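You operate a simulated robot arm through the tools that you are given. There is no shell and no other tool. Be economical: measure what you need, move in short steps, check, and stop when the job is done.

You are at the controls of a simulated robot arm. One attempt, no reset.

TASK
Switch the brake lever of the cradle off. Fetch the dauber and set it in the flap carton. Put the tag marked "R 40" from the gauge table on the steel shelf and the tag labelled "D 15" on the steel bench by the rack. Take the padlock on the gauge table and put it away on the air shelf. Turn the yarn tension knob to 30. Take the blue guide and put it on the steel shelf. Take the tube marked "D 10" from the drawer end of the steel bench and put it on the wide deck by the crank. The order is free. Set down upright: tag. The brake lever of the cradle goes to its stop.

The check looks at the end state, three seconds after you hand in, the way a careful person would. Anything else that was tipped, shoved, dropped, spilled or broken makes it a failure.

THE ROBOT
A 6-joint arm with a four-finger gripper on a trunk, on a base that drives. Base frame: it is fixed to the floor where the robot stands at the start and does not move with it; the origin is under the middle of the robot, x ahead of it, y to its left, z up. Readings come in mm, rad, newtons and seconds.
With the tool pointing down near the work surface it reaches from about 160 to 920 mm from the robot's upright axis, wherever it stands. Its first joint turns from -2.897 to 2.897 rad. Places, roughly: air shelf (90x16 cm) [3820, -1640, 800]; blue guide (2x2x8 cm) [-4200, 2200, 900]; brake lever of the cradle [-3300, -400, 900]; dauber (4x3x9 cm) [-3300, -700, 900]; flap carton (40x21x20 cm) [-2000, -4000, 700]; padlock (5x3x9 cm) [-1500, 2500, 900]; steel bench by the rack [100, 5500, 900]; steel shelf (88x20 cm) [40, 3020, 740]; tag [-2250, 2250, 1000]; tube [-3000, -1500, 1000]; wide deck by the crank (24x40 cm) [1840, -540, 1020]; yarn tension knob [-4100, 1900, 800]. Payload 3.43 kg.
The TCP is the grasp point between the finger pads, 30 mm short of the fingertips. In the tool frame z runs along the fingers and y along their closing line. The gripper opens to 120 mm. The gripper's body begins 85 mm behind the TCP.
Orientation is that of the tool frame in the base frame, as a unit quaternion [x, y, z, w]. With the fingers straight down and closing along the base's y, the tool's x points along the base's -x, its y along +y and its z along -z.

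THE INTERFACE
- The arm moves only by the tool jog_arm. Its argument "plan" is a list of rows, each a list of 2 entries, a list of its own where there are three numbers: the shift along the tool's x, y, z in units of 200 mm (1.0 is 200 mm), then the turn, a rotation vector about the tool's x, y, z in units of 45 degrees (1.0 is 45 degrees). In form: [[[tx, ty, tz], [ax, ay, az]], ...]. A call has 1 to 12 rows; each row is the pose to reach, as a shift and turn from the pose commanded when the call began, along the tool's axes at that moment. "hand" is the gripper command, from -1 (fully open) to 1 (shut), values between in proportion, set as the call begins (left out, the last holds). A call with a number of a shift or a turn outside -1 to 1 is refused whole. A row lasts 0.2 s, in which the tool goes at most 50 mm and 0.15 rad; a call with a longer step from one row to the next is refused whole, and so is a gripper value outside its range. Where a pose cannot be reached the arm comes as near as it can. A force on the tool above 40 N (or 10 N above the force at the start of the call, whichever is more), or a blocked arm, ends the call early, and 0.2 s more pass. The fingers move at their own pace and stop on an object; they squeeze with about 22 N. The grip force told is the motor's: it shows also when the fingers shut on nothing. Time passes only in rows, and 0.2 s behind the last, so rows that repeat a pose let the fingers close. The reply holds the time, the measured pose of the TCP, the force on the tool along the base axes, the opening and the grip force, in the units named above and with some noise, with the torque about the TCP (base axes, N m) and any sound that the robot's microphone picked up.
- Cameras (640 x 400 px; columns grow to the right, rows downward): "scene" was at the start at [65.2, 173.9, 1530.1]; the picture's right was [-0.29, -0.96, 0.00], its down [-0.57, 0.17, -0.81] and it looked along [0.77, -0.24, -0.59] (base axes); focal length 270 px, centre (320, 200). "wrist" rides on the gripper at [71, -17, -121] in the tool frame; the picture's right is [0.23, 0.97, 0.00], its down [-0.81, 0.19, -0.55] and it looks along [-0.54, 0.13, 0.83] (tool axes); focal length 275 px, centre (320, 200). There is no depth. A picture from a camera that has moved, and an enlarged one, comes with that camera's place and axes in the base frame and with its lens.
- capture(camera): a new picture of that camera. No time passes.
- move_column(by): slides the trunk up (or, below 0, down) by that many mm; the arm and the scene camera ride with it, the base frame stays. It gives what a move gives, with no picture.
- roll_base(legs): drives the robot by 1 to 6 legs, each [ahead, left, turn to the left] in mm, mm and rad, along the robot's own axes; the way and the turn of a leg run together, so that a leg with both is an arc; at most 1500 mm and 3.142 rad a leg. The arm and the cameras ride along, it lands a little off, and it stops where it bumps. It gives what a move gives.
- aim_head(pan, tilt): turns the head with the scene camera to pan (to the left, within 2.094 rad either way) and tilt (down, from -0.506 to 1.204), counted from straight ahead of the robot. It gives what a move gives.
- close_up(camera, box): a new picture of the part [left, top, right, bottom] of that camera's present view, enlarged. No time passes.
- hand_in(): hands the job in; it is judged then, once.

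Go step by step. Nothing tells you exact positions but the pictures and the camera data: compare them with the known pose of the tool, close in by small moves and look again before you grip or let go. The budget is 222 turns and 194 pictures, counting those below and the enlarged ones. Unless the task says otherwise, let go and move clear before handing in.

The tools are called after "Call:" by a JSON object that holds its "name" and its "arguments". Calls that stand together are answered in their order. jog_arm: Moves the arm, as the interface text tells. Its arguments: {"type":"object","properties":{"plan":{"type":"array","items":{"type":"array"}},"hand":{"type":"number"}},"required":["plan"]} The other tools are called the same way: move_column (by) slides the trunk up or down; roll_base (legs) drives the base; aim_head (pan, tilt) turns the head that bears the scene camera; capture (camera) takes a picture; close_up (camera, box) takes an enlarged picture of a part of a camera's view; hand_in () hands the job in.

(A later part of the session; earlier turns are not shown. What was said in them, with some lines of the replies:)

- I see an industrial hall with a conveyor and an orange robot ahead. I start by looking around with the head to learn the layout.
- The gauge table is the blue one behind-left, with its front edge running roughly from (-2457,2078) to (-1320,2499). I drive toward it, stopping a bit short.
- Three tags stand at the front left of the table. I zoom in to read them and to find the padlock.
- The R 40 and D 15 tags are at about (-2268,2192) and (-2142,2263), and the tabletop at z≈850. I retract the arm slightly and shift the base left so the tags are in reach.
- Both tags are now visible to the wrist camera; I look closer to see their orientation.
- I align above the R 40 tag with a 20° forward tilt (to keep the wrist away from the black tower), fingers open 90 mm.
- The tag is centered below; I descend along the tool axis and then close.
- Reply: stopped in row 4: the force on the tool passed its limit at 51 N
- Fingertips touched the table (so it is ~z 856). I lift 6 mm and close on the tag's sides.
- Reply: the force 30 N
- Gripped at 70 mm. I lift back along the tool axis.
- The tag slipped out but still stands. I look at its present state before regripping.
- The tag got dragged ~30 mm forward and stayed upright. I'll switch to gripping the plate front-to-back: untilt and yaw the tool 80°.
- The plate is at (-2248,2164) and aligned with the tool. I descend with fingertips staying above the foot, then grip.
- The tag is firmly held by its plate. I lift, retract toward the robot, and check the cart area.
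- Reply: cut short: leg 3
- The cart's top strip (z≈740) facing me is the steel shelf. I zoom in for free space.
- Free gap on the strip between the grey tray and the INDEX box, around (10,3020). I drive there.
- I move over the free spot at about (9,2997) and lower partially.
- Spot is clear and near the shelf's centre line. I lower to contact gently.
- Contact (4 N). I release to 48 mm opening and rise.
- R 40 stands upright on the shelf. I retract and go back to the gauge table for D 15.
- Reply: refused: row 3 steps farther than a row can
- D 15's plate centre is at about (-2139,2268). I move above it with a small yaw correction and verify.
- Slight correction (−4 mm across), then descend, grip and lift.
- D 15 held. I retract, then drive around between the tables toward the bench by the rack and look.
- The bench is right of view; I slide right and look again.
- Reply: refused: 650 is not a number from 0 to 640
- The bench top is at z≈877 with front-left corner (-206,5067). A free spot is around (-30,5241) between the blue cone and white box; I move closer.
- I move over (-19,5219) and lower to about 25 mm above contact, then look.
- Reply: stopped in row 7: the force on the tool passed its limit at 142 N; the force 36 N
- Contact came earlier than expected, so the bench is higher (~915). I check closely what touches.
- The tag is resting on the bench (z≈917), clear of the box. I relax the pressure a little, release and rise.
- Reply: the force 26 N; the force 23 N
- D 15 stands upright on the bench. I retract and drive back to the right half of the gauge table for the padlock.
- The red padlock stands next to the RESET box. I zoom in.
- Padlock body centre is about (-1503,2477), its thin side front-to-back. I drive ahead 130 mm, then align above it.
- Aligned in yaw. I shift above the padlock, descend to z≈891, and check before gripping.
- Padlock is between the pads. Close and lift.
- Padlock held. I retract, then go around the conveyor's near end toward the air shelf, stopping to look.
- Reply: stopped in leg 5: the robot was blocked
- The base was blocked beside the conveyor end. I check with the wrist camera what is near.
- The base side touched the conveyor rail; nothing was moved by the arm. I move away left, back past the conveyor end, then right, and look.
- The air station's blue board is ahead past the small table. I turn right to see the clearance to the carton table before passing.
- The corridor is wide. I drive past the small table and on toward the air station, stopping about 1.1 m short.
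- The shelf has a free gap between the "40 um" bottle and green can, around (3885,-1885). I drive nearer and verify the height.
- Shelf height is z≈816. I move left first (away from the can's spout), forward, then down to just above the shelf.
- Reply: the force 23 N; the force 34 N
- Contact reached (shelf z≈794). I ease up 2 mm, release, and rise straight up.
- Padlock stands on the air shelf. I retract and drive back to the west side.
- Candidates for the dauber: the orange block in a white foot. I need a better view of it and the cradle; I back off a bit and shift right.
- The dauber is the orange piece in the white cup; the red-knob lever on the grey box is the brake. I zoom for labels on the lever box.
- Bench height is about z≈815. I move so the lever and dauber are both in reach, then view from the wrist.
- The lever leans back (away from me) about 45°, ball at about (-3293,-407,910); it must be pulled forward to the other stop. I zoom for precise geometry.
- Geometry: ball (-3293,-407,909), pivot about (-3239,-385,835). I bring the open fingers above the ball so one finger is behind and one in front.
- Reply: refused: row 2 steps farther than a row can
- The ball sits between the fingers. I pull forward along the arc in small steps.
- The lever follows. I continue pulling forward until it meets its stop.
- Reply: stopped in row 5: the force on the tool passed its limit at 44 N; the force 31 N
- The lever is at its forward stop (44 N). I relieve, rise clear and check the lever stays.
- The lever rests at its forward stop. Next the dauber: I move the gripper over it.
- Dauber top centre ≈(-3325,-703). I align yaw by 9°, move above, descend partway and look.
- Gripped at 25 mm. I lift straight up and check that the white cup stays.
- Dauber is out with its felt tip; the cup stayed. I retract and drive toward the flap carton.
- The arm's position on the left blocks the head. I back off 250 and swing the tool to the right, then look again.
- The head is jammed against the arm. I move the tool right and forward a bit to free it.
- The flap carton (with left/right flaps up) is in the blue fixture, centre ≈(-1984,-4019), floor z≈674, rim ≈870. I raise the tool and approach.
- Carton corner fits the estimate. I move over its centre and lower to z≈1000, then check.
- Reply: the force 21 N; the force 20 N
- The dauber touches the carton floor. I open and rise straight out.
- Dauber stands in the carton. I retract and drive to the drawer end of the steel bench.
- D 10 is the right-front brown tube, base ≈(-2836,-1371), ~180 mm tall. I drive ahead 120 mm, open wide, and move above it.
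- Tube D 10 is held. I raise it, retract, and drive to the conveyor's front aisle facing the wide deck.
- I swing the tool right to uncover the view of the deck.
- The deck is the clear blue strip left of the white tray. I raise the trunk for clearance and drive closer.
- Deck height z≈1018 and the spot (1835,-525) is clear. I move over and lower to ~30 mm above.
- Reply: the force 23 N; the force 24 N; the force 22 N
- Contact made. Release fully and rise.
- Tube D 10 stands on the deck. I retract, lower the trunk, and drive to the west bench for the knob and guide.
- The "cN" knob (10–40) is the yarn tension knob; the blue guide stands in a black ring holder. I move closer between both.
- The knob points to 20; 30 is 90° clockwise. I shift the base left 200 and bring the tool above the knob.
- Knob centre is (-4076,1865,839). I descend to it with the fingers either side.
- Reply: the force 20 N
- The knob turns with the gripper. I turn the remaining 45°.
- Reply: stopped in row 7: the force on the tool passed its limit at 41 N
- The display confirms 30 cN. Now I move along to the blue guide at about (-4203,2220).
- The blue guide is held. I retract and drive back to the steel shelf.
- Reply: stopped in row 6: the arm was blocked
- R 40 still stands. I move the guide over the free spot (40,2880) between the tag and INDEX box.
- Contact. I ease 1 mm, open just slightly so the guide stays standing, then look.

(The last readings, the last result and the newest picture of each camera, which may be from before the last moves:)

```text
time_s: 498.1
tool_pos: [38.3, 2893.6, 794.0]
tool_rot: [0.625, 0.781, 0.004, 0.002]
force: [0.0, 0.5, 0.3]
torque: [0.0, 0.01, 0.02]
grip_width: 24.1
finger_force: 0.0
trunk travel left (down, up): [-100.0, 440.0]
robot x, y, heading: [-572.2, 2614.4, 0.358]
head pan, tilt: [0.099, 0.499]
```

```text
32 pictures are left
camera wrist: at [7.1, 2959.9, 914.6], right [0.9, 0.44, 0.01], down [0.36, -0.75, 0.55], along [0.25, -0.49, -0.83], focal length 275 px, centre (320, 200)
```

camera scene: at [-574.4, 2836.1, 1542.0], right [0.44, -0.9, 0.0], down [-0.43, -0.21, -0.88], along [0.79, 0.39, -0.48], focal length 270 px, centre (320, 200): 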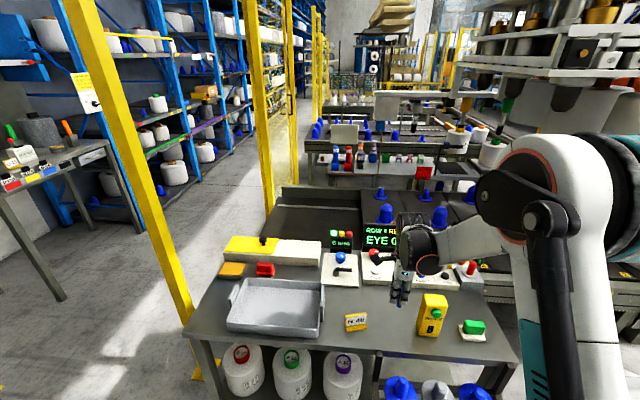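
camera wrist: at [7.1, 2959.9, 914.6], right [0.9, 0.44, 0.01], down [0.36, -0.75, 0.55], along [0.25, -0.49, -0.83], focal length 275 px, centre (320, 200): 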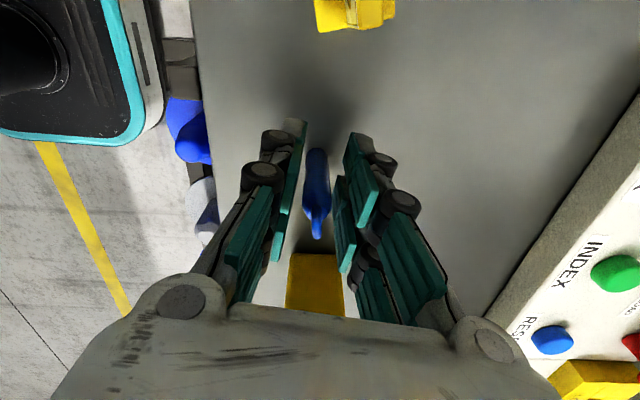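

Guide stands free. I open a little more and rise straight up.

Call:
{"name": "jog_arm", "arguments": {"plan": [[[0, 0, 0], [0, 0, 0]], [[0, 0, 0], [0, 0, 0]]], "hand": 0.25}}

Call:
{"name": "jog_arm", "arguments": {"plan": [[[0, 0, -0.1], [0, 0, 0]], [[0, 0, -0.3], [0, 0, 0]], [[0, 0, -0.52], [0, 0, 0]], [[0, 0, -0.75], [0, 0, 0]], [[0, 0, -0.98], [0, 0, 0]]]}}

Call:
{"name": "capture", "arguments": {"camera": "wrist"}}

Call:
{"name": "close_up", "arguments": {"camera": "scene", "box": [320, 240, 480, 350]}}

```text
time_s: 498.7
tool_pos: [40.3, 2893.8, 794.8]
tool_rot: [0.624, 0.781, 0.005, 0.0]
force: [0.4, 0.1, 0.8]
torque: [0.01, 0.03, 0.01]
grip_width: 45.3
finger_force: 0.1
trunk travel left (down, up): [-100.0, 440.0]
robot x, y, heading: [-570.0, 2617.2, 0.361]
head pan, tilt: [0.099, 0.499]
```

```text
time_s: 499.9
tool_pos: [36.9, 2892.8, 988.2]
tool_rot: [0.624, 0.781, 0.004, 0.002]
force: [-0.2, -0.2, -0.4]
torque: [0.01, 0.0, 0.01]
grip_width: 45.1
finger_force: 0.0
trunk travel left (down, up): [-100.0, 440.0]
robot x, y, heading: [-569.0, 2616.1, 0.359]
head pan, tilt: [0.099, 0.499]
```

```text
31 pictures are left
camera wrist: at [5.2, 2957.1, 1109.4], right [0.9, 0.44, 0.01], down [0.36, -0.75, 0.55], along [0.25, -0.49, -0.83], focal length 275 px, centre (320, 200)
```

wrist: 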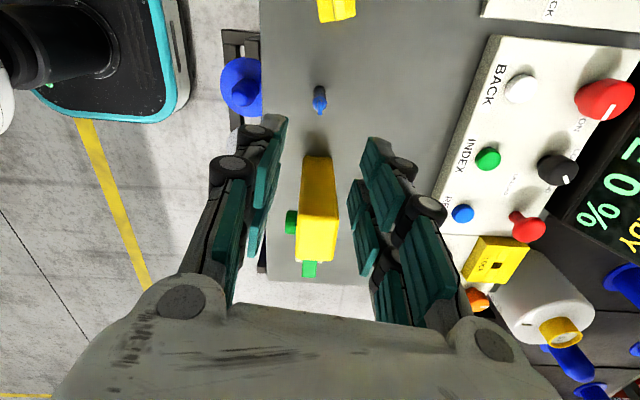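

```text
3.64 times, centred on (400, 295) of scene
camera zoom: at [-575.0, 2835.9, 1542.1], right [0.44, -0.9, 0.0], down [-0.43, -0.21, -0.88], along [0.79, 0.39, -0.48], focal length 981 px, centre (29, -146)
```

zoom: 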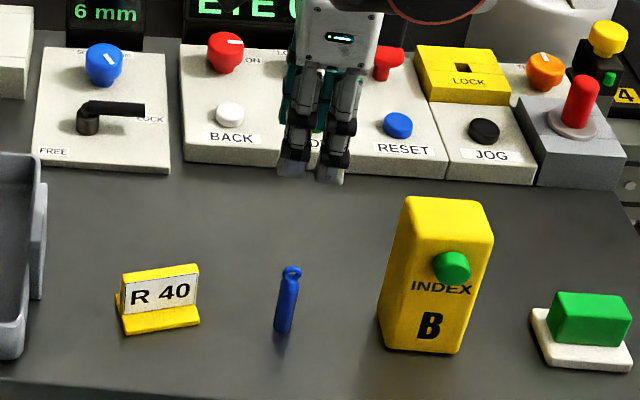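

Every item is placed: both tags upright, padlock, dauber, tube and blue guide put down, knob at 30, lever at its stop. The arm is clear, so I hand in.

Call:
{"name": "hand_in", "arguments": {}}

```text
The job is handed in.
```

I finished every part of the task and handed it in; the result of the check was not shown to me.

- **Brake lever:** it is pulled forward to its stop. I saw no "off" label, so I took the opposite end from where it stood as off.
- **Dauber:** it stands in the flap carton.
- **Tags:** "R 40" is upright on the steel shelf and "D 15" is upright on the steel bench by the rack. "R 40" slipped from my first grip and slid about 30 mm on the gauge table, but it stayed upright.
- **Padlock:** it is on the air shelf.
- **Yarn tension knob:** it is turned to 30, and the display reads 30 cN.
- **Blue guide:** it stands on the steel shelf next to "R 40".
- **Tube "D 10":** it stands on the wide deck by the crank.

Along the way the base bumped the conveyor rail once. I saw nothing tipped or moved by it.
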